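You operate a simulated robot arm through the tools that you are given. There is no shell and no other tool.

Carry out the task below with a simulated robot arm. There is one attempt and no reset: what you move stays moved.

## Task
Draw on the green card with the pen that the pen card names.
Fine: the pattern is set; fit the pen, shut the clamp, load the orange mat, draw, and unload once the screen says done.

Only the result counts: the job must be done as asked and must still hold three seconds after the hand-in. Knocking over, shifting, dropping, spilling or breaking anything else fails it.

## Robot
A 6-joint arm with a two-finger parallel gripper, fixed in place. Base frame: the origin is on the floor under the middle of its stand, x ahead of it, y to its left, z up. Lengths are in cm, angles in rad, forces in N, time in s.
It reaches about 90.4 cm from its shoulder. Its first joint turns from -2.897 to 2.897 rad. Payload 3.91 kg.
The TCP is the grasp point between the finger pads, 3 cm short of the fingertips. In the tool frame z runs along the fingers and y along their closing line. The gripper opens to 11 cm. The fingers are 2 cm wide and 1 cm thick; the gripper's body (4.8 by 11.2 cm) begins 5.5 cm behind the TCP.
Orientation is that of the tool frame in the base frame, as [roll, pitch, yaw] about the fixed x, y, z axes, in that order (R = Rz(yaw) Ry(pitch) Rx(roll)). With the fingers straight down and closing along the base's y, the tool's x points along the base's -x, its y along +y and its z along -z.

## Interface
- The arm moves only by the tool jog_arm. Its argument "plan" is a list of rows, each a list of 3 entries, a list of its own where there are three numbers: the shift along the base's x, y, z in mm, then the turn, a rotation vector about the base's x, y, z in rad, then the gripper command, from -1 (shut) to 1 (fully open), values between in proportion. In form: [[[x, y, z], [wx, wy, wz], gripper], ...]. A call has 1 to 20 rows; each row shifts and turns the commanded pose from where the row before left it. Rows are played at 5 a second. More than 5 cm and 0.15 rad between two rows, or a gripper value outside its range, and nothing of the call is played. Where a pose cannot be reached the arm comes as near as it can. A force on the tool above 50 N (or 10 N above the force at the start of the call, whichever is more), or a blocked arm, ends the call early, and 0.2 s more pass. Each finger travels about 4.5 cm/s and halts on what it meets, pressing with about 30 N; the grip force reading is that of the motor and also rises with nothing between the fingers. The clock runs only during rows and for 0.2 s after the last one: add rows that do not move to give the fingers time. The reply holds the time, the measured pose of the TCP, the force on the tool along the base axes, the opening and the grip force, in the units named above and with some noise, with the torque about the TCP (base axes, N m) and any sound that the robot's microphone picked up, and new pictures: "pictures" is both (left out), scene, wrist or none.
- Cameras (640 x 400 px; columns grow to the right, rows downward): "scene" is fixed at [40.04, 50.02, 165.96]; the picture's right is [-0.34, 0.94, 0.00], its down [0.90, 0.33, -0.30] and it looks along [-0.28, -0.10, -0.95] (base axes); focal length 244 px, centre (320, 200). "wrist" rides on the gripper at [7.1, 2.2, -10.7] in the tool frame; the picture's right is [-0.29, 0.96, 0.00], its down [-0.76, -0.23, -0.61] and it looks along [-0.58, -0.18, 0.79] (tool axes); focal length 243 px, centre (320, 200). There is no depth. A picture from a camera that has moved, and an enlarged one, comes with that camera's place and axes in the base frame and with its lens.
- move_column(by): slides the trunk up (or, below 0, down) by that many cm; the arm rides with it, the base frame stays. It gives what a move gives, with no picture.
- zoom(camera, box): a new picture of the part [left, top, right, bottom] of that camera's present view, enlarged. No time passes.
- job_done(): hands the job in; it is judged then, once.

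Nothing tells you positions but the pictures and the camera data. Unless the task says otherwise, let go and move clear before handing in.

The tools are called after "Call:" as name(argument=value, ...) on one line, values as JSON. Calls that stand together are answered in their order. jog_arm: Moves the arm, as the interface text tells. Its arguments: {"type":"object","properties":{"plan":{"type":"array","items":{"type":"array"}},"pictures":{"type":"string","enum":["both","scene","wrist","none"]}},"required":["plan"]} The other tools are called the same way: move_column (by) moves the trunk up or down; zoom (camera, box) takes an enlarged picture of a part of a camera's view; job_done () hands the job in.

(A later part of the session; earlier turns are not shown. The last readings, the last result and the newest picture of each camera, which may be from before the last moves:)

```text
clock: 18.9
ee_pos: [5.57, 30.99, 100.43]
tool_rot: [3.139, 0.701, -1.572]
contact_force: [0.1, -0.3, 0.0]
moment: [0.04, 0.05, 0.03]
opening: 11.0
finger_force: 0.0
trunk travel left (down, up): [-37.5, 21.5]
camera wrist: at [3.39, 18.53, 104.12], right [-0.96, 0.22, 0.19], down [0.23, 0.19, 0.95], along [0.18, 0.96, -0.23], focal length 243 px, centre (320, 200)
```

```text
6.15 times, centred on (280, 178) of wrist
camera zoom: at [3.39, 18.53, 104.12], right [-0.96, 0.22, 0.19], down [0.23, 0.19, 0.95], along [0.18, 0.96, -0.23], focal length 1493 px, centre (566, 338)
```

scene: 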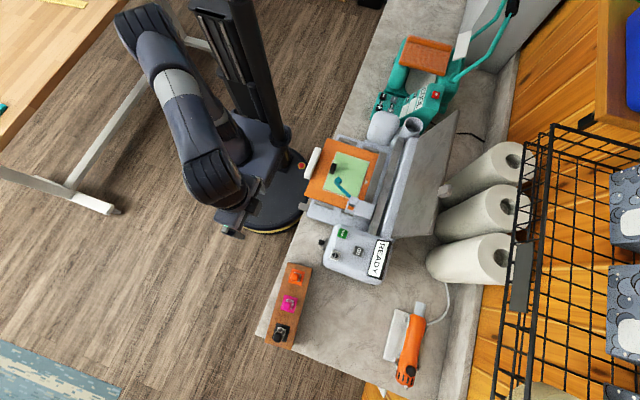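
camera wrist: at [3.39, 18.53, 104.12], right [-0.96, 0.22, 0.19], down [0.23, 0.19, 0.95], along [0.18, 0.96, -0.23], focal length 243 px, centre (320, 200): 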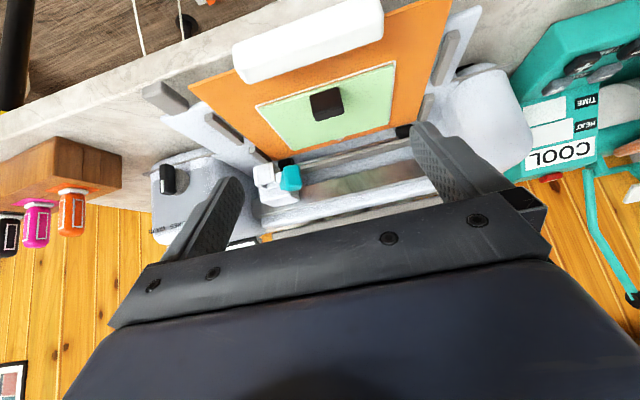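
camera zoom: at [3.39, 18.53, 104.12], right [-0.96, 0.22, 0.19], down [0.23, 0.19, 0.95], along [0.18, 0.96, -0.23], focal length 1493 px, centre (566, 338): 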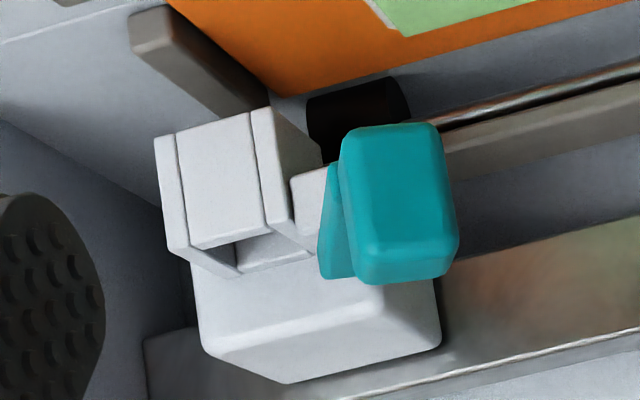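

The black block stands on the card near its front edge and the white bar is the mat's handle, so I'll leave both alone for now. Next is the orange pen: back off, straighten the hand, and come over it with the fingers closing across the rack.

Call:
jog_arm(plan=[[[20, -8, 15], [-0.1, 0, 0], 1], [[20, -8, 15], [-0.1, 0, 0], 1], [[20, -8, 15], [-0.1, 0, 0], 1], [[20, -8, 15], [-0.1, 0, 0], 1], [[20, -8, 15], [-0.1, 0, 0], 1], [[20, -8, 15], [-0.1, 0, 0], 1], [[20, -8, 15], [-0.1, 0, 0], 1], [[21, 16, 0], [0, 0, -0.134], 1], [[21, 16, 0], [0, 0, -0.134], 1], [[21, 16, 0], [0, 0, -0.134], 1], [[21, 16, 0], [0, 0, -0.134], 1], [[21, 16, 0], [0, 0, -0.134], 1], [[21, 16, 0], [0, 0, -0.134], 1], [[21, 16, 0], [0, 0, -0.134], 1], [[21, 16, 0], [0, 0, -0.134], 1], [[21, 16, 0], [0, 0, -0.134], 1], [[21, 16, 0], [0, 0, -0.134], 1], [[21, 16, 0], [0, 0, -0.134], 1]], pictures="both")

```text
clock: 22.8
ee_pos: [42.7, 42.54, 110.94]
tool_rot: [3.141, -0.001, -3.048]
contact_force: [0.3, 0.1, 0.1]
moment: [0.02, -0.03, -0.05]
opening: 10.99
finger_force: 0.2
trunk travel left (down, up): [-37.5, 21.5]
camera wrist: at [35.39, 44.17, 121.68], right [0.2, 0.98, 0.0], down [0.78, -0.16, 0.61], along [0.6, -0.12, -0.79], focal length 243 px, centre (320, 200)
```

scene: 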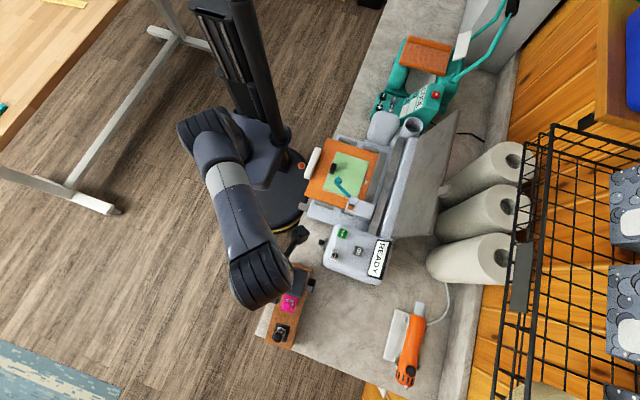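
wrist: 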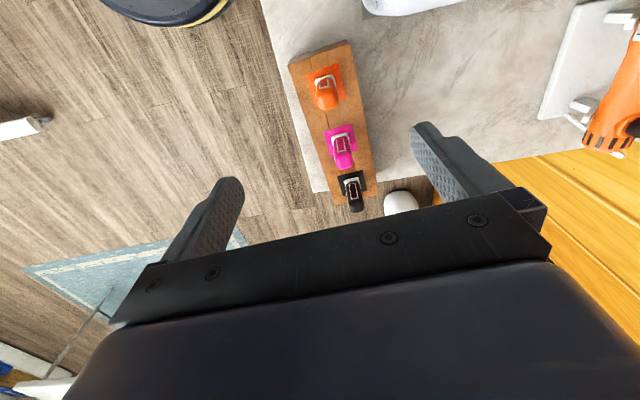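

The hand is above the orange pen. I'll zoom in to measure its exact position and rotation.

Call:
zoom(camera="wrist", box=[280, 30, 390, 220])

Call:
zoom(camera="wrist", box=[295, 50, 365, 120])

```text
2.11 times, centred on (335, 125) of wrist
camera zoom: at [35.39, 44.17, 121.68], right [0.2, 0.98, 0.0], down [0.78, -0.16, 0.61], along [0.6, -0.12, -0.79], focal length 511 px, centre (288, 358)
```

zoom: 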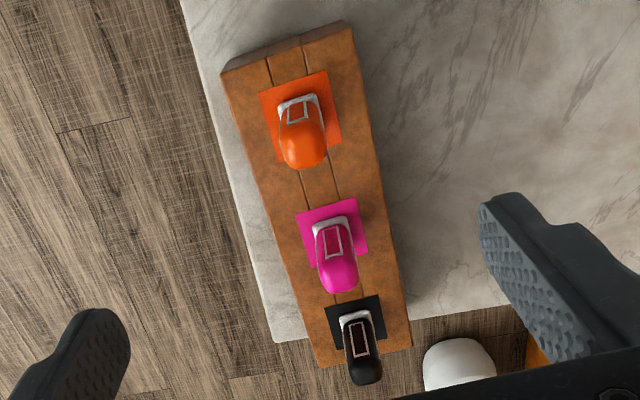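

```text
5.71 times, centred on (330, 85) of wrist
camera zoom: at [35.39, 44.17, 121.68], right [0.2, 0.98, 0.0], down [0.78, -0.16, 0.61], along [0.6, -0.12, -0.79], focal length 1386 px, centre (263, 857)
```

zoom: 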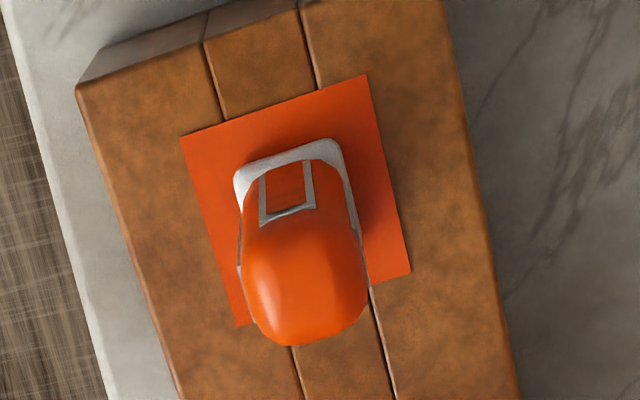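

The orange pen's axis is at about (42.75, 43.6), its top at z 94.4, and it is rotated about 5°, which matches the hand's present yaw. I'll centre over it, half-close the fingers and descend partway before checking.

Call:
jog_arm(plan=[[[0, 5, 0], [0, 0, 0], 0.0], [[0, 5, -10], [0, 0, 0], 0.0], [[0, 0, -20], [0, 0, 0], 0.0], [[0, 0, -20], [0, 0, 0], 0.0], [[0, 0, -20], [0, 0, 0], 0.0], [[0, 0, -20], [0, 0, 0], 0.0], [[0, 0, 0], [0, 0, 0], 0.0]], pictures="both")

```text
clock: 24.4
ee_pos: [42.49, 43.68, 102.01]
tool_rot: [3.14, 0.0, -3.047]
contact_force: [0.0, 0.4, -0.2]
moment: [-0.01, -0.04, 0.0]
opening: 5.49
finger_force: 0.0
trunk travel left (down, up): [-37.5, 21.5]
camera wrist: at [35.32, 45.21, 112.75], right [0.2, 0.98, 0.0], down [0.78, -0.16, 0.61], along [0.6, -0.12, -0.79], focal length 243 px, centre (320, 200)
```

scene: 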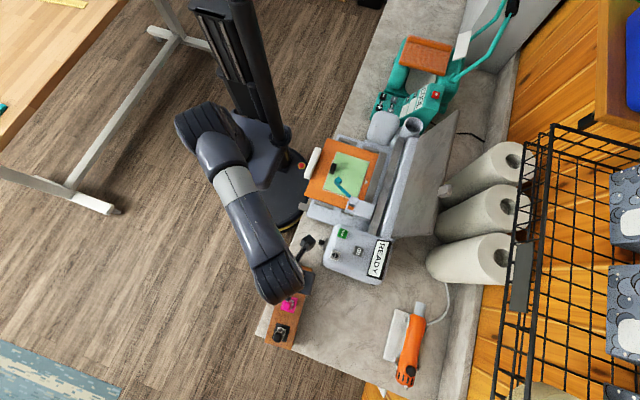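
wrist: 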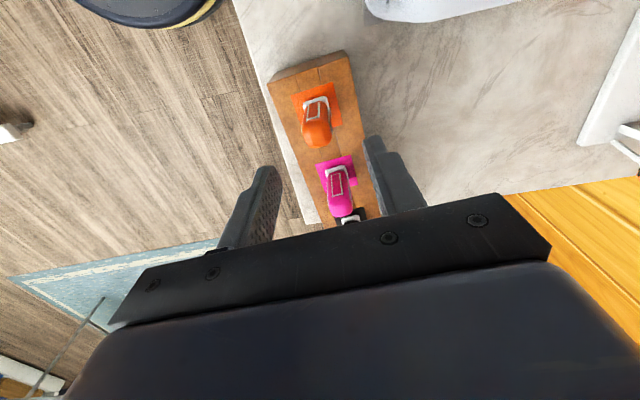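

Call:
zoom(camera="wrist", box=[270, 70, 370, 170])

```text
4.00 times, centred on (320, 120) of wrist
camera zoom: at [35.32, 45.21, 112.75], right [0.2, 0.98, 0.0], down [0.78, -0.16, 0.61], along [0.6, -0.12, -0.79], focal length 970 px, centre (320, 520)
```

zoom: 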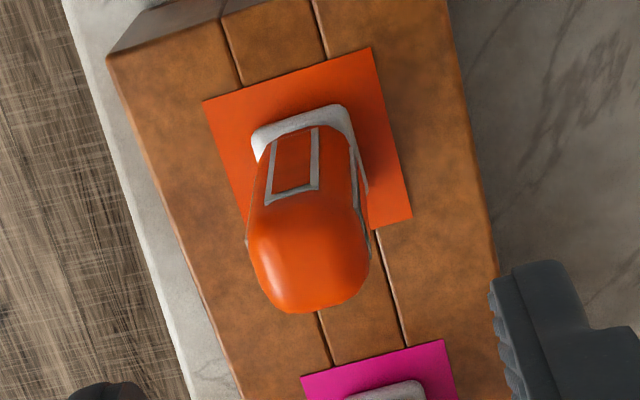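

The pen lies within 2 mm of the tool axis. I'll make that small correction, descend to z 93.2 and close on it.

Call:
jog_arm(plan=[[[2, -1, -18], [0, 0, 0], 0.0], [[0, 0, -18], [0, 0, 0], 0.0], [[0, 0, -18], [0, 0, 0], 0.0], [[0, 0, -18], [0, 0, 0], 0.0], [[0, 0, -16], [0, 0, 0], 0.0], [[0, 0, 0], [0, 0, 0], 0.0]], pictures="wrist")

```text
clock: 25.8
ee_pos: [42.8, 43.58, 93.17]
tool_rot: [3.141, 0.001, -3.046]
contact_force: [-0.1, 1.5, -0.7]
moment: [-0.01, 0.0, -0.03]
opening: 5.49
finger_force: 0.0
trunk travel left (down, up): [-37.5, 21.5]
camera wrist: at [35.5, 45.13, 103.99], right [0.2, 0.98, 0.0], down [0.78, -0.16, 0.61], along [0.6, -0.12, -0.79], focal length 243 px, centre (320, 200)
```

wrist: 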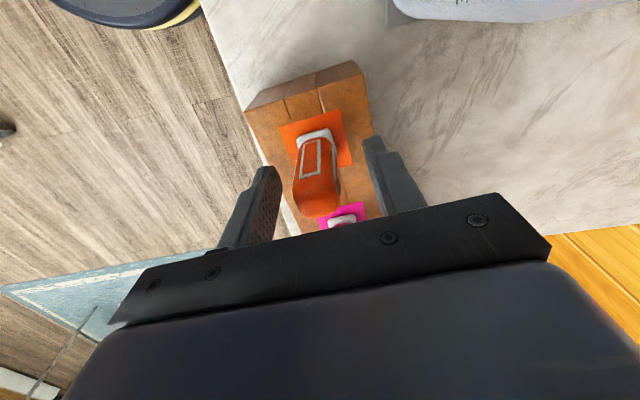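

The pen stands centred between the fingers. Closing now.

Call:
jog_arm(plan=[[[0, 0, 0], [0, 0, 0], -1], [[0, 0, 0], [0, 0, 0], -1], [[0, 0, 0], [0, 0, 0], -1], [[0, 0, 0], [0, 0, 0], -1]], pictures="wrist")

```text
clock: 26.8
ee_pos: [42.76, 43.63, 93.23]
tool_rot: [3.141, 0.0, -3.048]
contact_force: [-0.1, 0.1, -0.1]
moment: [0.0, -0.01, -0.01]
opening: 2.19
finger_force: 30.3
trunk travel left (down, up): [-37.5, 21.5]
camera wrist: at [35.5, 45.13, 104.01], right [0.2, 0.98, 0.0], down [0.78, -0.16, 0.61], along [0.6, -0.12, -0.79], focal length 243 px, centre (320, 200)
```

wrist: 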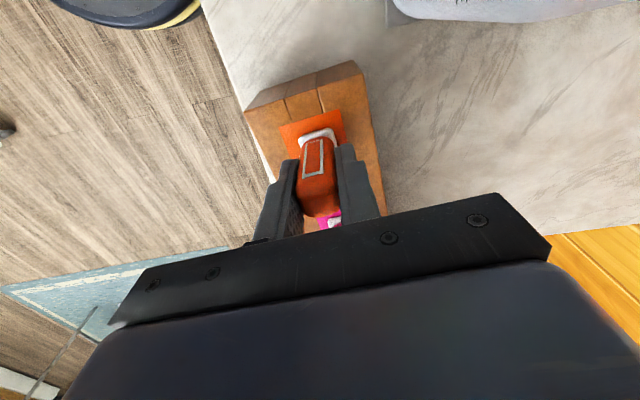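

The grip is firm at 2.19 cm with 30 N. I'll lift the pen straight up.

Call:
jog_arm(plan=[[[0, 0, 10], [0, 0, 0], -1], [[0, 0, 10], [0, 0, 0], -1], [[0, 0, 15], [0, 0, 0], -1], [[0, 0, 20], [0, 0, 0], -1], [[0, 0, 20], [0, 0, 0], -1], [[0, 0, 20], [0, 0, 0], -1], [[0, 0, 20], [0, 0, 0], -1], [[0, 0, 10], [0, 0, 0], -1]], pictures="both")

```text
clock: 28.6
ee_pos: [42.73, 43.47, 105.76]
tool_rot: [3.14, -0.001, -3.046]
contact_force: [-0.1, -0.4, 0.3]
moment: [-0.01, 0.03, -0.02]
opening: 2.22
finger_force: 30.1
trunk travel left (down, up): [-37.5, 21.5]
camera wrist: at [35.47, 45.11, 116.53], right [0.2, 0.98, 0.0], down [0.78, -0.16, 0.61], along [0.6, -0.12, -0.79], focal length 243 px, centre (320, 200)
```

scene: 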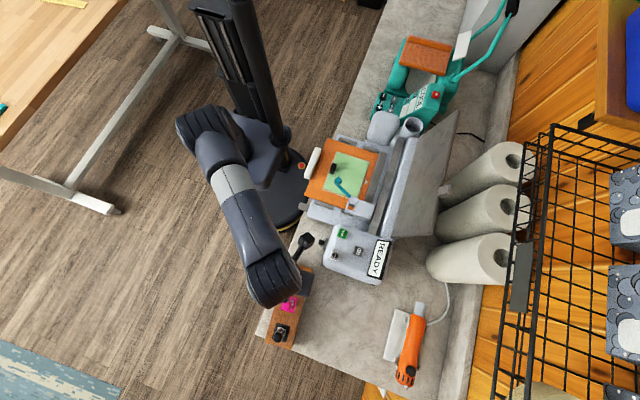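
wrist: 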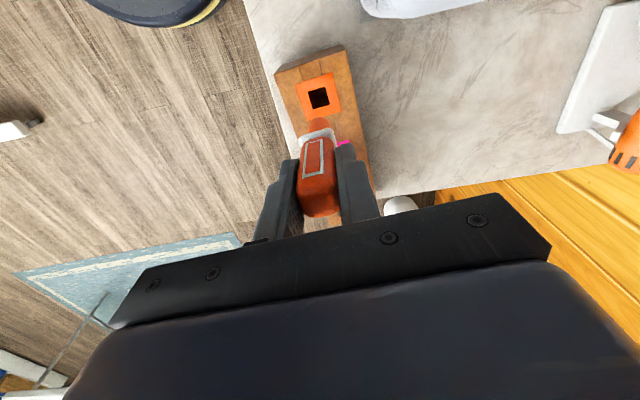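

Call:
zoom(camera="wrist", box=[265, 50, 385, 250])

Call:
zoom(camera="wrist", box=[285, 60, 365, 150])

```text
2.00 times, centred on (325, 150) of wrist
camera zoom: at [35.47, 45.11, 116.53], right [0.2, 0.98, 0.0], down [0.78, -0.16, 0.61], along [0.6, -0.12, -0.79], focal length 485 px, centre (310, 300)
```

zoom: 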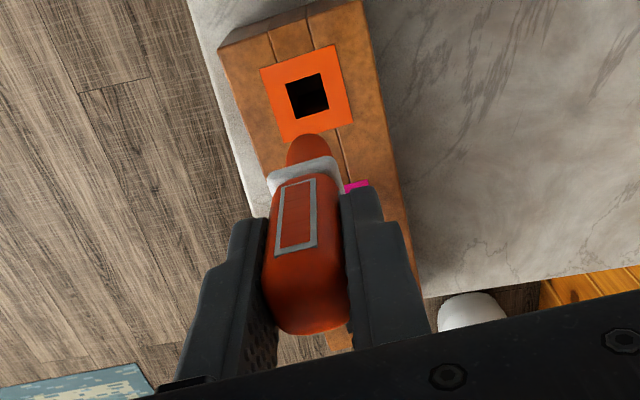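

```text
4.44 times, centred on (325, 105) of wrist
camera zoom: at [35.47, 45.11, 116.53], right [0.2, 0.98, 0.0], down [0.78, -0.16, 0.61], along [0.6, -0.12, -0.79], focal length 1078 px, centre (298, 622)
```

zoom: 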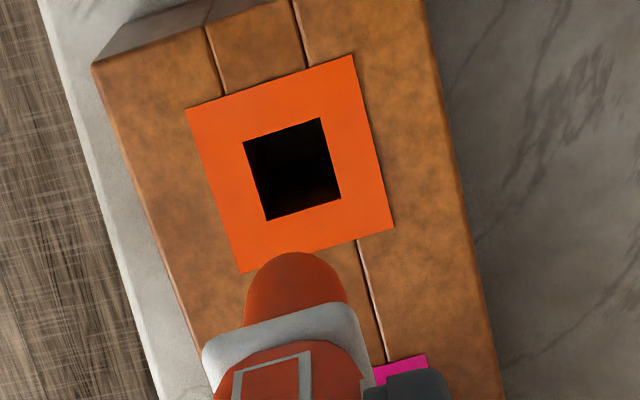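

The pen is out of the rack. I'll raise it, straighten the yaw to the machine's axes and move over toward the carriage so I can measure the clamp hole from directly above.

Call:
jog_arm(plan=[[[0, 0, 36], [0, 0, 0], -1], [[0, 0, 36], [0, 0, 0], -1], [[-22, 8, 0], [0, 0, -0.0118], -1], [[-22, 8, 0], [0, 0, -0.0118], -1], [[-22, 8, 0], [0, 0, -0.0118], -1], [[-22, 8, 0], [0, 0, -0.0118], -1], [[-22, 8, 0], [0, 0, -0.0118], -1], [[-22, 8, 0], [0, 0, -0.0118], -1], [[-22, 8, 0], [0, 0, -0.0118], -1], [[-22, 8, 0], [0, 0, -0.0118], -1], [[0, 0, 0], [0, 0, 0], -1]], pictures="both")

```text
clock: 30.9
ee_pos: [24.58, 49.22, 111.71]
tool_rot: [-3.141, -0.001, 3.141]
contact_force: [0.1, 0.8, -0.4]
moment: [0.02, -0.04, 0.0]
opening: 2.19
finger_force: 30.1
out of reach, approached as far as the arm can: row 2
trunk travel left (down, up): [-37.5, 21.5]
camera wrist: at [17.45, 51.49, 122.6], right [0.29, 0.96, 0.0], down [0.76, -0.23, 0.61], along [0.58, -0.18, -0.79], focal length 243 px, centre (320, 200)
```

scene: 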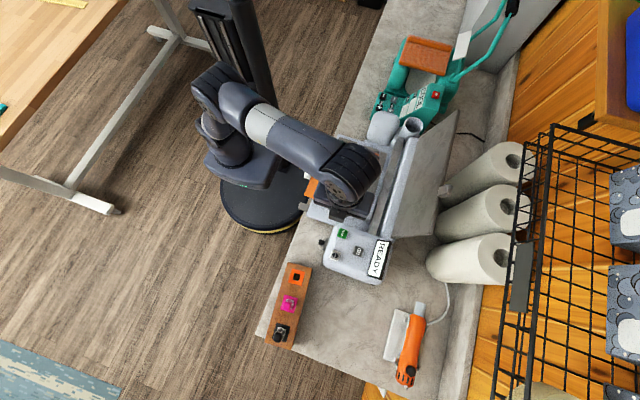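
wrist: 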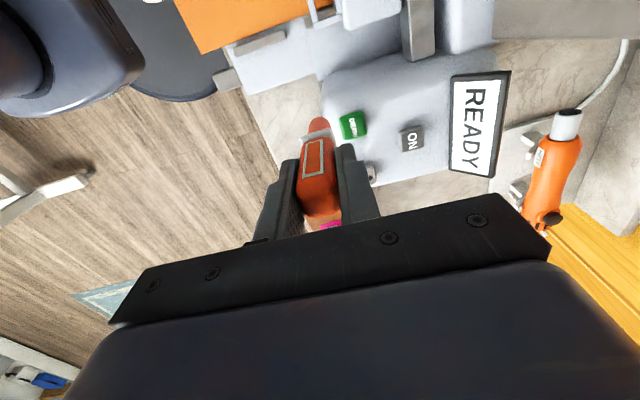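

The clamp hole is right at the top edge of the wrist view. I'll shift another 4.5 cm along -x at this height so it comes fully into view.

Call:
jog_arm(plan=[[[-15, 0, 0], [0, 0, 0], -1], [[-15, 0, 0], [0, 0, 0], -1], [[-15, 0, 0], [0, 0, 0], -1], [[0, 0, 0], [0, 0, 0], -1]], pictures="wrist")

```text
clock: 31.9
ee_pos: [19.97, 49.26, 111.9]
tool_rot: [-3.14, 0.0, 3.14]
contact_force: [0.6, 0.7, -0.5]
moment: [0.0, 0.01, 0.0]
opening: 2.2
finger_force: 30.1
trunk travel left (down, up): [-37.5, 21.5]
camera wrist: at [12.86, 51.44, 122.6], right [0.29, 0.96, 0.0], down [0.76, -0.23, 0.61], along [0.58, -0.18, -0.79], focal length 243 px, centre (320, 200)
```

wrist: 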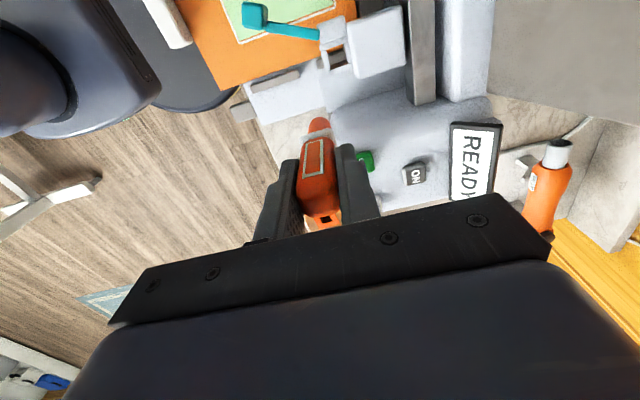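

Call:
zoom(camera="wrist", box=[300, 5, 420, 85])

Call:
zoom(camera="wrist", box=[230, 0, 350, 75])

Call:
zoom(camera="wrist", box=[280, 100, 360, 240])

```text
5.00 times, centred on (360, 45) of wrist
camera zoom: at [12.86, 51.44, 122.6], right [0.29, 0.96, 0.0], down [0.76, -0.23, 0.61], along [0.58, -0.18, -0.79], focal length 1213 px, centre (120, 975)
```

zoom: 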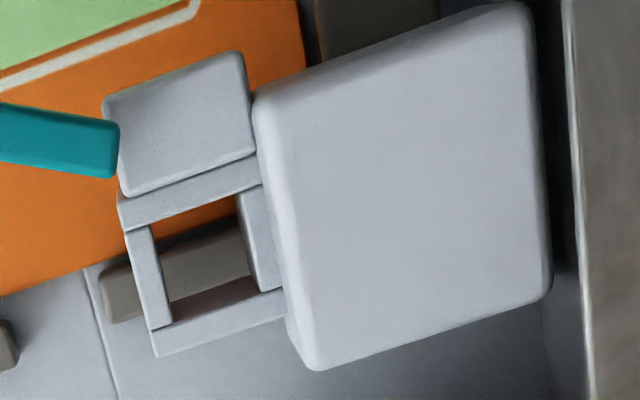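

```text
5.33 times, centred on (290, 38) of wrist
camera zoom: at [12.86, 51.44, 122.6], right [0.29, 0.96, 0.0], down [0.76, -0.23, 0.61], along [0.58, -0.18, -0.79], focal length 1294 px, centre (480, 1067)
```

zoom: 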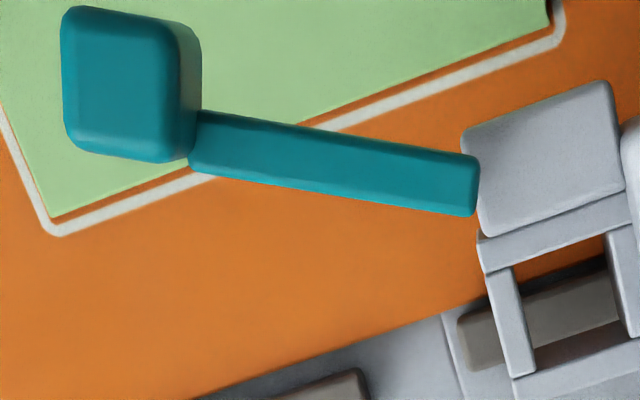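

```text
2.86 times, centred on (320, 170) of wrist
camera zoom: at [12.86, 51.44, 122.6], right [0.29, 0.96, 0.0], down [0.76, -0.23, 0.61], along [0.58, -0.18, -0.79], focal length 693 px, centre (320, 286)
```

zoom: 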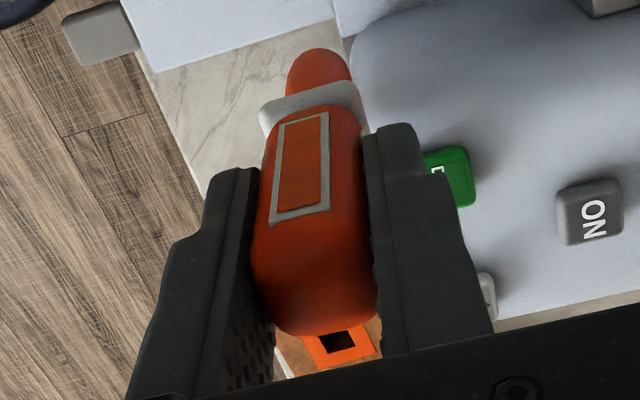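

I measure the clamp hole's centre at about (16.9, 52.05), about 2 cm square, with the frame top at z 92.2. I'll bring the pen over it and descend so the nib is just above the frame, then check alignment.

Call:
jog_arm(plan=[[[-8, 7, 0], [0, 0, 0], -1], [[-8, 7, 0], [0, 0, 0], -1], [[-8, 7, 0], [0, 0, 0], -1], [[-7, 7, 0], [0, 0, 0], -1], [[0, 0, -20], [0, 0, 0], -1], [[0, 0, -20], [0, 0, 0], -1], [[0, 0, -15], [0, 0, 0], -1], [[0, 0, 0], [0, 0, 0], -1]], pictures="wrist")

```text
clock: 33.8
ee_pos: [16.86, 52.14, 106.15]
tool_rot: [-3.141, 0.0, -3.141]
contact_force: [-0.6, -0.6, 0.2]
moment: [0.02, 0.02, 0.01]
opening: 2.19
finger_force: 30.3
trunk travel left (down, up): [-37.5, 21.5]
camera wrist: at [9.72, 54.33, 117.0], right [0.29, 0.96, 0.0], down [0.76, -0.23, 0.61], along [0.58, -0.18, -0.79], focal length 243 px, centre (320, 200)
```

wrist: 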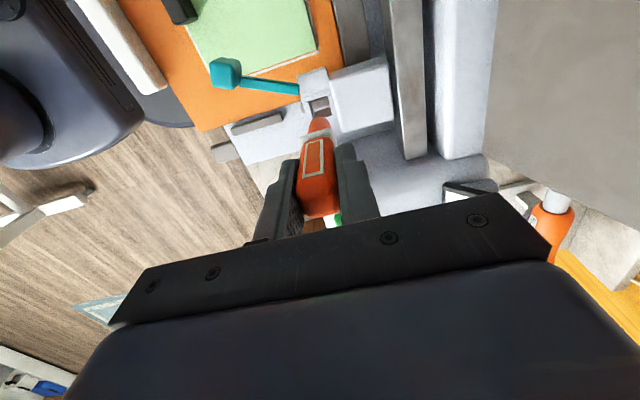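

Call:
zoom(camera="wrist", box=[280, 60, 380, 150])

Call:
zoom(camera="scene", box=[300, 130, 420, 240])

```text
4.44 times, centred on (330, 105) of wrist
camera zoom: at [9.72, 54.33, 117.0], right [0.29, 0.96, 0.0], down [0.76, -0.23, 0.61], along [0.58, -0.18, -0.79], focal length 1078 px, centre (276, 622)
```

zoom: 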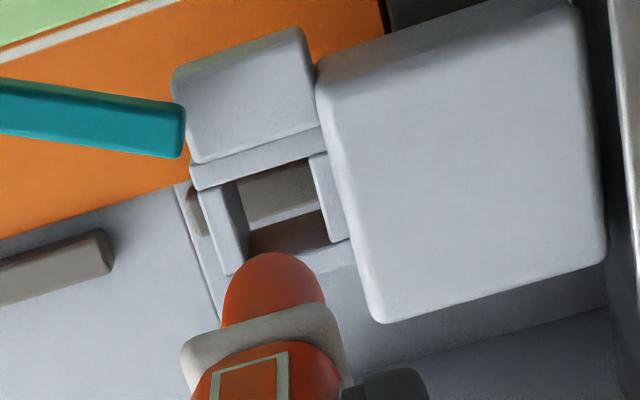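

```text
3.64 times, centred on (360, 185) of scene
camera zoom: at [40.04, 50.02, 165.96], right [-0.34, 0.94, 0.0], down [0.9, 0.33, -0.3], along [-0.28, -0.1, -0.95], focal length 885 px, centre (174, 254)
```

zoom: 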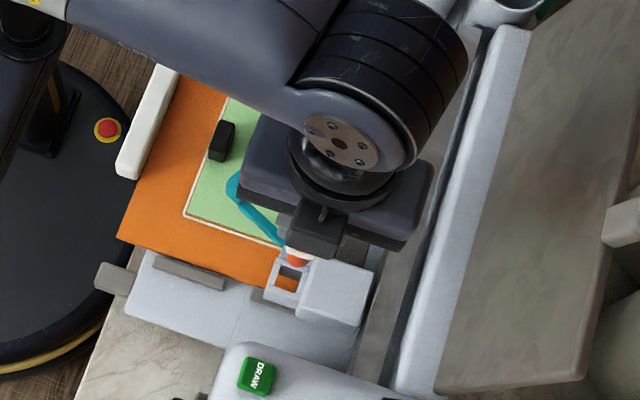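

The hole's centre comes out at (16.8, 52.15) and the pen axis at (16.86, 52.14), so they are aligned. I'll lower slowly.

Call:
jog_arm(plan=[[[0, 0, -10], [0, 0, 0], -1], [[0, 0, -10], [0, 0, 0], -1], [[0, 0, -8], [0, 0, 0], -1], [[0, 0, -6], [0, 0, 0], -1], [[0, 0, -6], [0, 0, 0], -1], [[0, 0, -6], [0, 0, 0], -1], [[0, 0, 0], [0, 0, 0], -1]], pictures="both")

```text
clock: 35.4
ee_pos: [16.89, 52.26, 101.66]
tool_rot: [-3.14, -0.001, 3.14]
contact_force: [0.8, -0.5, 0.0]
moment: [-0.01, 0.05, 0.0]
opening: 2.2
finger_force: 29.6
trunk travel left (down, up): [-37.5, 21.5]
camera wrist: at [9.81, 54.36, 112.44], right [0.29, 0.96, 0.0], down [0.76, -0.23, 0.61], along [0.58, -0.18, -0.79], focal length 243 px, centre (320, 200)
```

scene: 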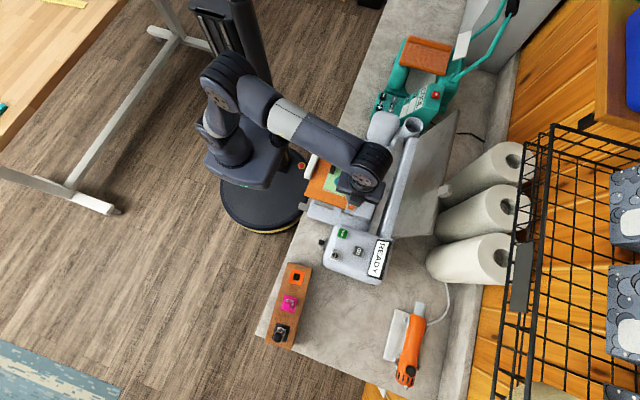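
wrist: 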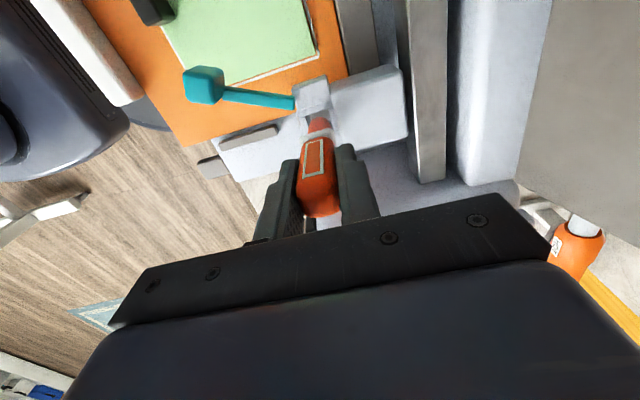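

Call:
zoom(camera="wrist", box=[275, 60, 375, 160])

Call:
zoom(camera="scene", box=[330, 175, 400, 225])

```text
4.00 times, centred on (325, 110) of wrist
camera zoom: at [9.81, 54.36, 112.44], right [0.29, 0.96, 0.0], down [0.76, -0.23, 0.61], along [0.58, -0.18, -0.79], focal length 970 px, centre (300, 560)
```

zoom: 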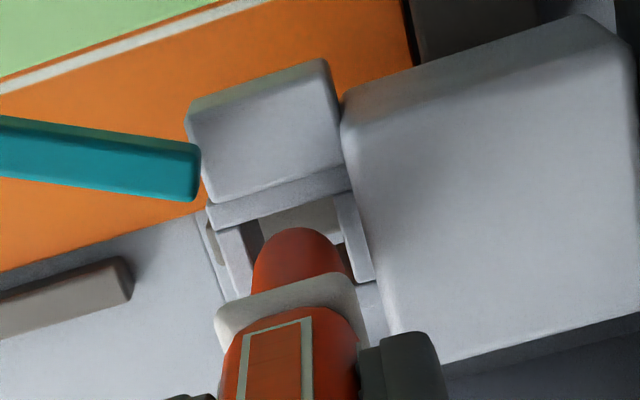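

```text
8.00 times, centred on (365, 200) of scene
camera zoom: at [40.04, 50.02, 165.96], right [-0.34, 0.94, 0.0], down [0.9, 0.33, -0.3], along [-0.28, -0.1, -0.95], focal length 1948 px, centre (-40, 200)
```

zoom: 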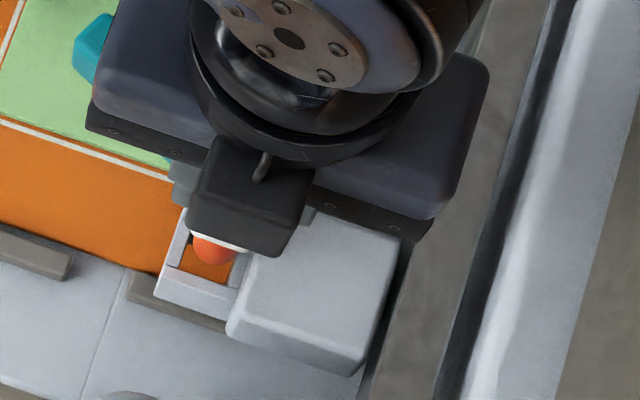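

No contact yet and the nib is heading into the frame. I'll continue down in small steps toward z 97.4.

Call:
jog_arm(plan=[[[0, -1, -5], [0, 0, 0], -1], [[0, 0, -5], [0, 0, 0], -1], [[0, 0, -5], [0, 0, 0], -1], [[0, 0, -5], [0, 0, 0], -1], [[0, 0, -5], [0, 0, 0], -1], [[0, 0, 0], [0, 0, 0], -1]], pictures="both")

```text
clock: 36.8
ee_pos: [17.0, 51.96, 99.12]
tool_rot: [3.14, 0.001, 3.14]
contact_force: [-0.1, -0.5, -0.6]
moment: [-0.03, 0.0, -0.01]
opening: 2.2
finger_force: 29.8
trunk travel left (down, up): [-37.5, 21.5]
camera wrist: at [9.89, 54.21, 109.99], right [0.29, 0.96, 0.0], down [0.76, -0.23, 0.61], along [0.58, -0.18, -0.79], focal length 243 px, centre (320, 200)
```

scene: 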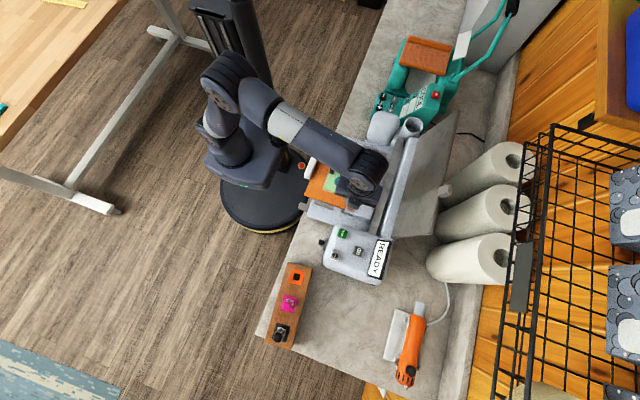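
wrist: 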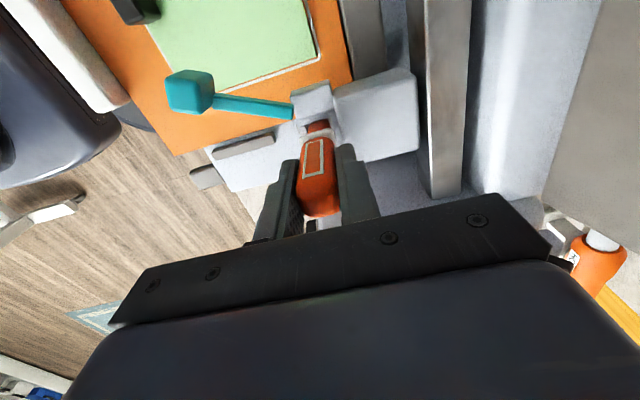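

Call:
zoom(camera="wrist", box=[280, 75, 370, 165])

```text
4.44 times, centred on (325, 120) of wrist
camera zoom: at [9.89, 54.21, 109.99], right [0.29, 0.96, 0.0], down [0.76, -0.23, 0.61], along [0.58, -0.18, -0.79], focal length 1078 px, centre (298, 556)
```

zoom: 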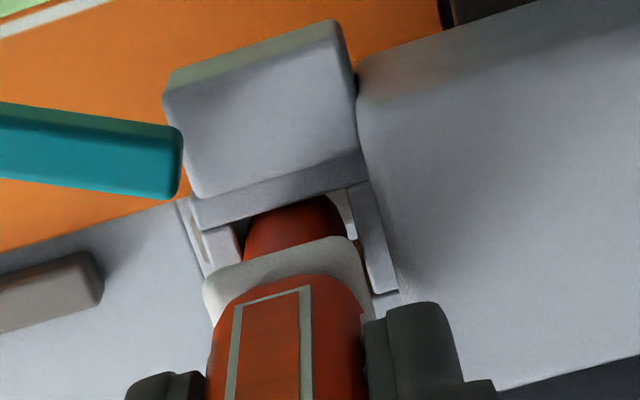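

The nib is entering the frame with no contact force. I'll continue down in 3 mm steps until the collar seats.

Call:
jog_arm(plan=[[[-1, 1, -3], [0, 0, 0], -1], [[0, 0, -3], [0, 0, 0], -1], [[0, 0, -3], [0, 0, 0], -1], [[0, 0, -3], [0, 0, 0], -1], [[0, 0, -3], [0, 0, 0], -1], [[0, 0, 0], [0, 0, 0], -1]], pictures="wrist")

```text
clock: 38.1
ee_pos: [16.68, 52.04, 97.79]
tool_rot: [3.141, 0.001, 3.14]
contact_force: [1.0, -0.4, -1.2]
moment: [-0.01, -0.04, -0.01]
opening: 2.21
finger_force: 29.8
trunk travel left (down, up): [-37.5, 21.5]
camera wrist: at [9.67, 54.26, 108.54], right [0.29, 0.96, 0.0], down [0.76, -0.23, 0.61], along [0.58, -0.18, -0.79], focal length 243 px, centre (320, 200)
```

wrist: 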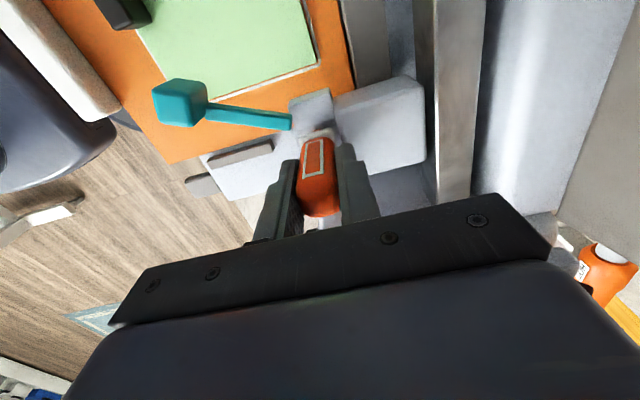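

Call:
zoom(camera="wrist", box=[275, 80, 375, 180])

Call:
jog_arm(plan=[[[0, 0, -2], [0, 0, 0], -1], [[0, 0, -2], [0, 0, 0], -1], [[0, 0, -2], [0, 0, 0], -1], [[0, 0, 0], [0, 0, 0], -1]], pictures="wrist")

```text
4.00 times, centred on (325, 130) of wrist
camera zoom: at [9.67, 54.26, 108.54], right [0.29, 0.96, 0.0], down [0.76, -0.23, 0.61], along [0.58, -0.18, -0.79], focal length 970 px, centre (300, 480)
```

zoom: 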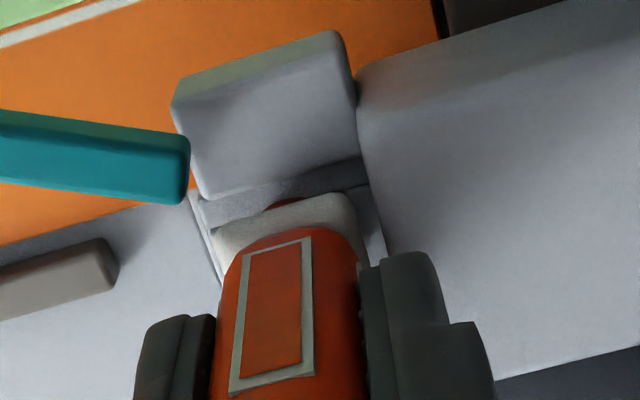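

```text
clock: 39.1
ee_pos: [16.85, 52.04, 97.1]
tool_rot: [3.141, -0.001, 3.14]
contact_force: [-0.3, 0.3, -0.5]
moment: [-0.02, 0.01, -0.02]
opening: 2.21
finger_force: 30.6
trunk travel left (down, up): [-37.5, 21.5]
camera wrist: at [9.72, 54.24, 107.92], right [0.29, 0.96, 0.0], down [0.76, -0.23, 0.61], along [0.58, -0.18, -0.79], focal length 243 px, centre (320, 200)
```

wrist: 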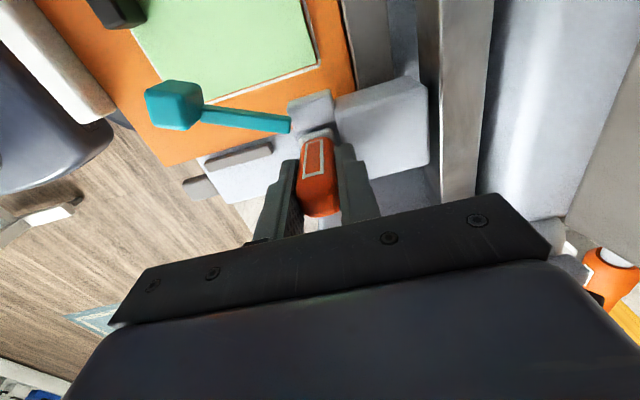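

No force yet, so the collar hasn't quite seated. I'll go on in 2 mm steps and watch the force.

Call:
jog_arm(plan=[[[0, 0, -2], [0, 0, 0], -1], [[0, 0, -2], [0, 0, 0], -1], [[0, 0, 0], [0, 0, 0], -1]], pictures="wrist")

Call:
zoom(camera="wrist", box=[275, 80, 375, 180])

```text
clock: 40.0
ee_pos: [16.79, 52.04, 97.06]
tool_rot: [3.137, 0.003, 3.138]
contact_force: [0.4, 2.3, 23.0]
moment: [-0.1, -0.03, 0.02]
opening: 2.21
finger_force: 30.0
trunk travel left (down, up): [-37.5, 21.5]
camera wrist: at [9.68, 54.17, 107.74], right [0.29, 0.96, 0.01], down [0.76, -0.23, 0.61], along [0.58, -0.17, -0.79], focal length 243 px, centre (320, 200)
```

wrist: 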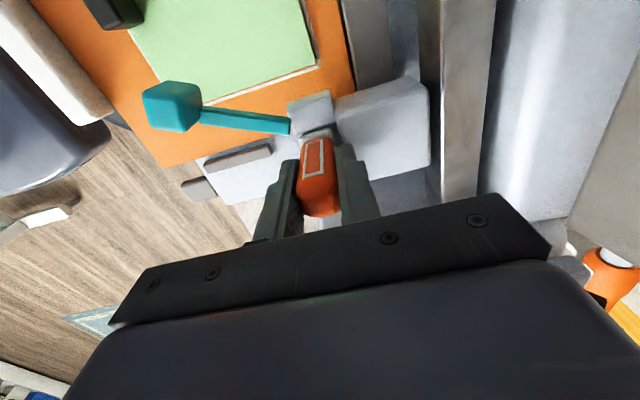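

```text
4.00 times, centred on (325, 130) of wrist
camera zoom: at [9.68, 54.17, 107.74], right [0.29, 0.96, 0.01], down [0.76, -0.23, 0.61], along [0.58, -0.17, -0.79], focal length 970 px, centre (300, 480)
```

zoom: 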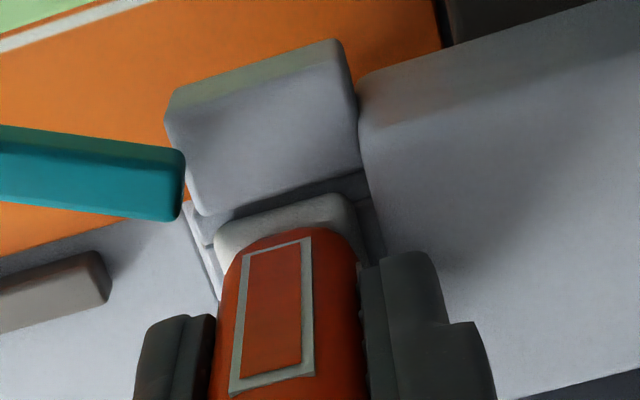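

The collar is seated: 23 N upward at z 97.06. I'll unload slightly, open the fingers and check that the pen stays.

Call:
jog_arm(plan=[[[0, 0, 3], [0, 0, 0], -1], [[0, 0, 0], [0, 0, 0], -0.4], [[0, 0, 0], [0, 0, 0], -0.2], [[0, 0, 0], [0, 0, 0], 0.0], [[0, 0, 0], [0, 0, 0], 0.0]], pictures="wrist")

Call:
zoom(camera="wrist", box=[255, 80, 395, 240])

```text
clock: 41.1
ee_pos: [16.81, 52.12, 96.82]
tool_rot: [3.141, 0.002, 3.141]
contact_force: [0.6, 0.7, 0.2]
moment: [0.02, 0.0, 0.04]
opening: 5.48
finger_force: 0.1
trunk travel left (down, up): [-37.5, 21.5]
camera wrist: at [9.68, 54.31, 107.75], right [0.29, 0.96, 0.0], down [0.76, -0.23, 0.61], along [0.58, -0.18, -0.79], focal length 243 px, centre (320, 200)
```

wrist: 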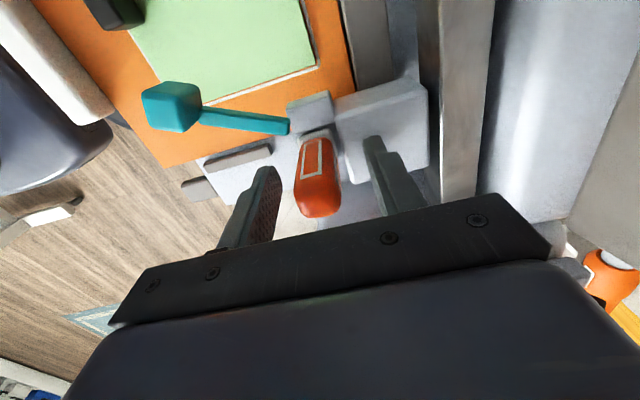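

```text
2.50 times, centred on (325, 160) of wrist
camera zoom: at [9.68, 54.31, 107.75], right [0.29, 0.96, 0.0], down [0.76, -0.23, 0.61], along [0.58, -0.18, -0.79], focal length 606 px, centre (308, 300)
```

zoom: 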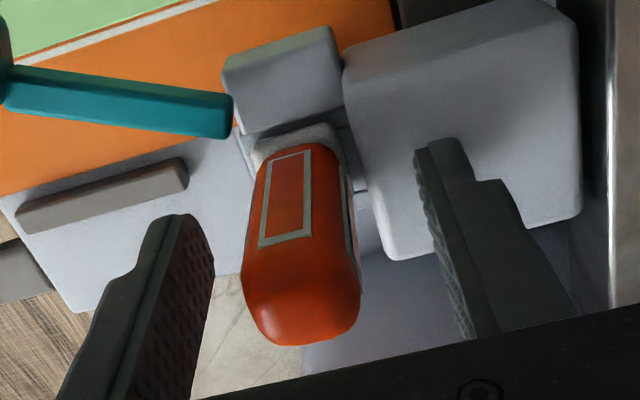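

The pen stands upright in the clamp. I'll rise clear and look at it together with the lever.

Call:
jog_arm(plan=[[[0, 0, 15], [0, 0, 0], 0.0], [[0, 0, 20], [0, 0, 0], 0.0], [[0, 0, 30], [0, 0, 0], 0.0], [[0, 0, 30], [0, 0, 0], 0.0], [[0, 0, 30], [0, 0, 0], 0.0], [[0, 0, 0], [0, 0, 0], 0.0]], pictures="both")

Call:
zoom(camera="wrist", box=[200, 20, 400, 160])

```text
clock: 42.5
ee_pos: [17.05, 51.99, 109.56]
tool_rot: [3.141, 0.001, 3.14]
contact_force: [-0.9, 0.6, -0.2]
moment: [0.02, 0.02, -0.03]
opening: 5.48
finger_force: 0.1
trunk travel left (down, up): [-37.5, 21.5]
camera wrist: at [9.83, 54.17, 120.25], right [0.29, 0.96, 0.0], down [0.76, -0.23, 0.61], along [0.58, -0.18, -0.79], focal length 243 px, centre (320, 200)
```

scene: 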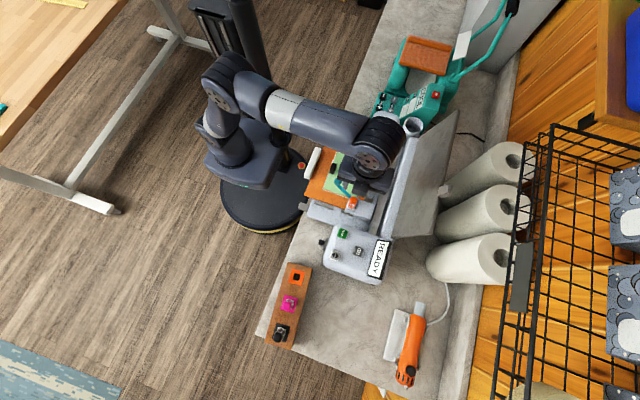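
wrist: 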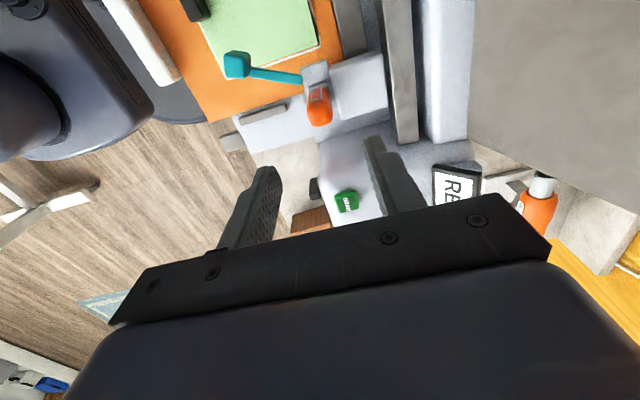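

```text
2.86 times, centred on (300, 90) of wrist
camera zoom: at [9.83, 54.17, 120.25], right [0.29, 0.96, 0.0], down [0.76, -0.23, 0.61], along [0.58, -0.18, -0.79], focal length 693 px, centre (377, 514)
```

zoom: 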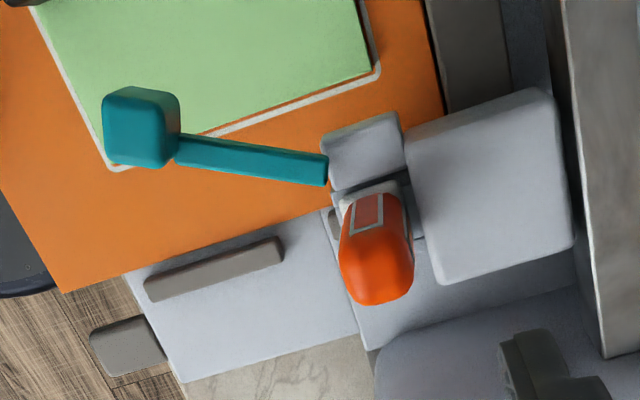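

The pen is fitted. For the lever I'll straddle its teal handle cube with the open fingers, gap across the lever, so I can feel which way it swings. First I'll go above the cube at about (11.4, 45.5) and turn the wrist 65° to line up with the lever.

Call:
jog_arm(plan=[[[-6, -7, 0], [0, 0, 0.125], 0.0], [[-6, -7, 0], [0, 0, 0.125], 0.0], [[-6, -7, 0], [0, 0, 0.125], 0.0], [[-6, -7, 0], [0, 0, 0.125], 0.0], [[-6, -7, 0], [0, 0, 0.125], 0.0], [[-7, -7, 0], [0, 0, 0.125], 0.0], [[-7, -8, 0], [0, 0, 0.125], 0.0], [[-7, -8, 0], [0, 0, 0.125], 0.0], [[-6, -7, 0], [0, 0, 0.125], 0.0], [[0, 0, 0], [0, 0, 0], 0.0]], pictures="both")

```text
clock: 44.8
ee_pos: [11.06, 45.6, 109.52]
tool_rot: [-3.142, 0.0, -2.016]
contact_force: [0.5, 0.5, 0.1]
moment: [0.01, -0.01, 0.0]
opening: 5.47
finger_force: 0.0
trunk travel left (down, up): [-37.5, 21.5]
camera wrist: at [6.13, 40.05, 120.24], right [-0.74, 0.67, 0.0], down [0.54, 0.59, 0.61], along [0.41, 0.45, -0.79], focal length 243 px, centre (320, 200)
```

scene: 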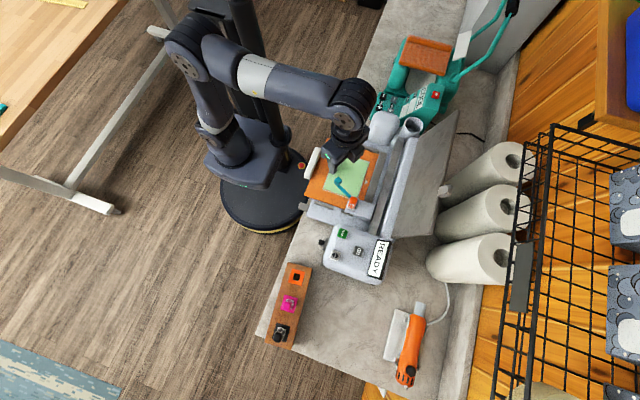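
wrist: 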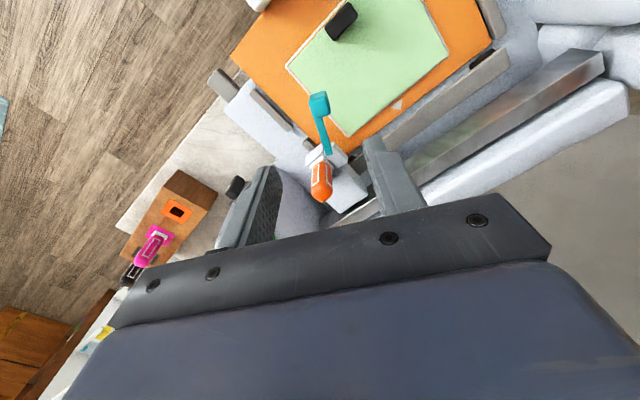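

Call:
zoom(camera="wrist", box=[270, 70, 390, 220])

Call:
zoom(camera="scene", box=[320, 160, 380, 220])

```text
2.67 times, centred on (330, 145) of wrist
camera zoom: at [6.13, 40.05, 120.24], right [-0.74, 0.67, 0.0], down [0.54, 0.59, 0.61], along [0.41, 0.45, -0.79], focal length 647 px, centre (293, 347)
```

zoom: 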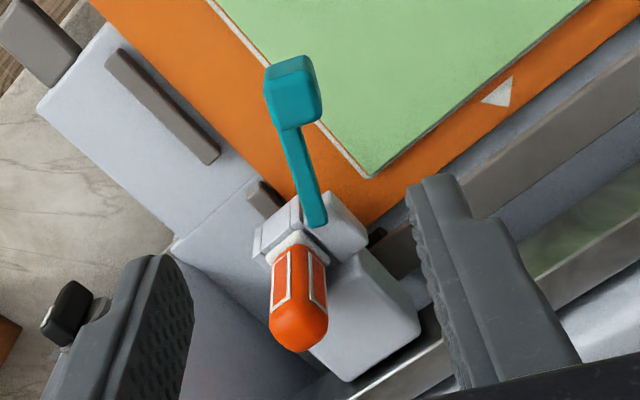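

```text
6.67 times, centred on (350, 190) of scene
camera zoom: at [40.04, 50.02, 165.96], right [-0.34, 0.94, 0.0], down [0.9, 0.33, -0.3], along [-0.28, -0.1, -0.95], focal length 1623 px, centre (120, 267)
```

zoom: 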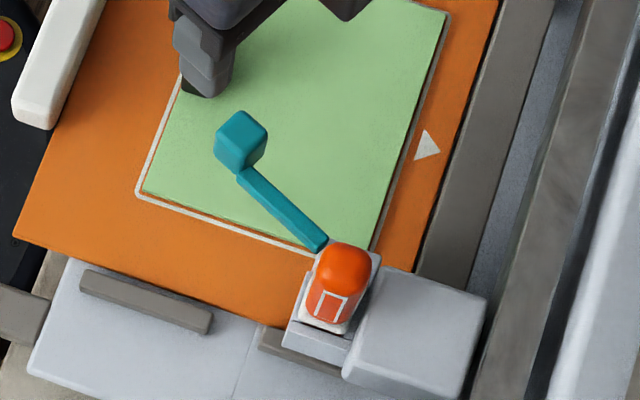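

The cube's top is at about (11, 45.5) and sits within 3 mm of the tool axis. I'll descend with the fingers straddling it.

Call:
jog_arm(plan=[[[0, 0, -25], [0, 0, 0], 0.0], [[0, 0, -25], [0, 0, 0], 0.0], [[0, 0, -25], [0, 0, 0], 0.0], [[0, 0, -20], [0, 0, 0], 0.0], [[0, 0, -15], [0, 0, 0], 0.0], [[0, 0, 0], [0, 0, 0], 0.0]], pictures="both")

Call:
zoom(camera="wrist", box=[220, 60, 420, 250])

```text
clock: 46.1
ee_pos: [11.28, 45.48, 98.56]
tool_rot: [3.14, 0.001, -2.018]
contact_force: [0.8, 0.1, 0.3]
moment: [0.03, 0.0, 0.01]
opening: 5.49
finger_force: 0.1
trunk travel left (down, up): [-37.5, 21.5]
camera wrist: at [6.16, 40.06, 109.32], right [-0.74, 0.68, 0.0], down [0.54, 0.59, 0.61], along [0.41, 0.45, -0.79], focal length 243 px, centre (320, 200)
```

scene: 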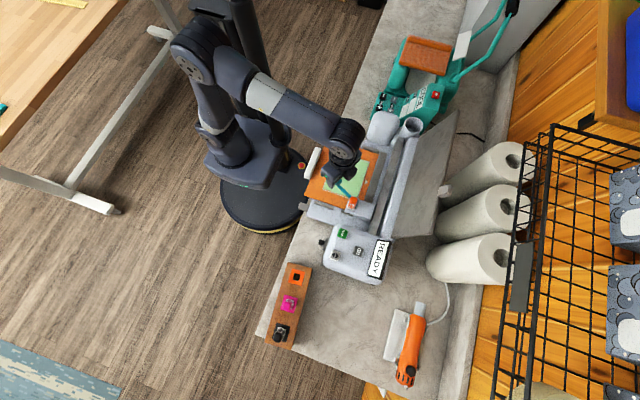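
wrist: 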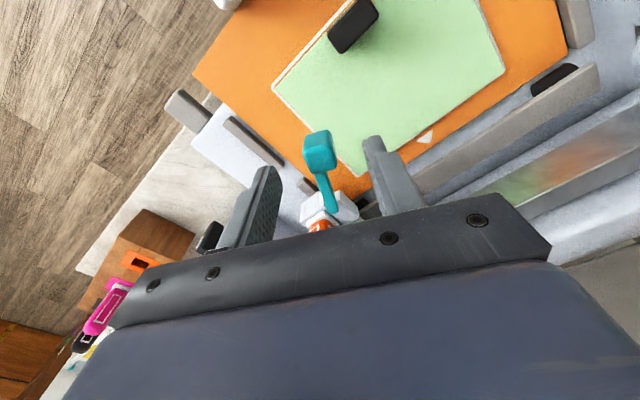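

```text
2.11 times, centred on (320, 155) of wrist
camera zoom: at [6.16, 40.06, 109.32], right [-0.74, 0.68, 0.0], down [0.54, 0.59, 0.61], along [0.41, 0.45, -0.79], focal length 511 px, centre (320, 295)
```

zoom: 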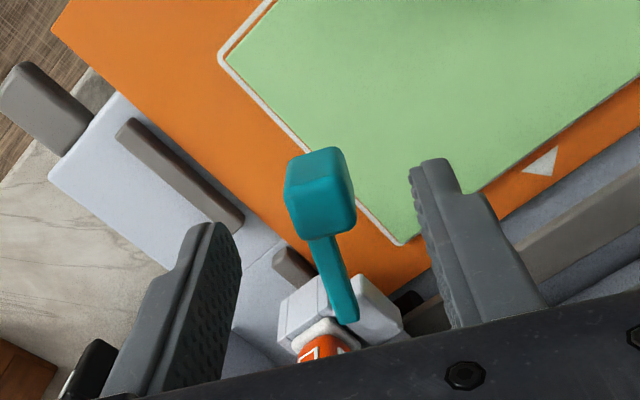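

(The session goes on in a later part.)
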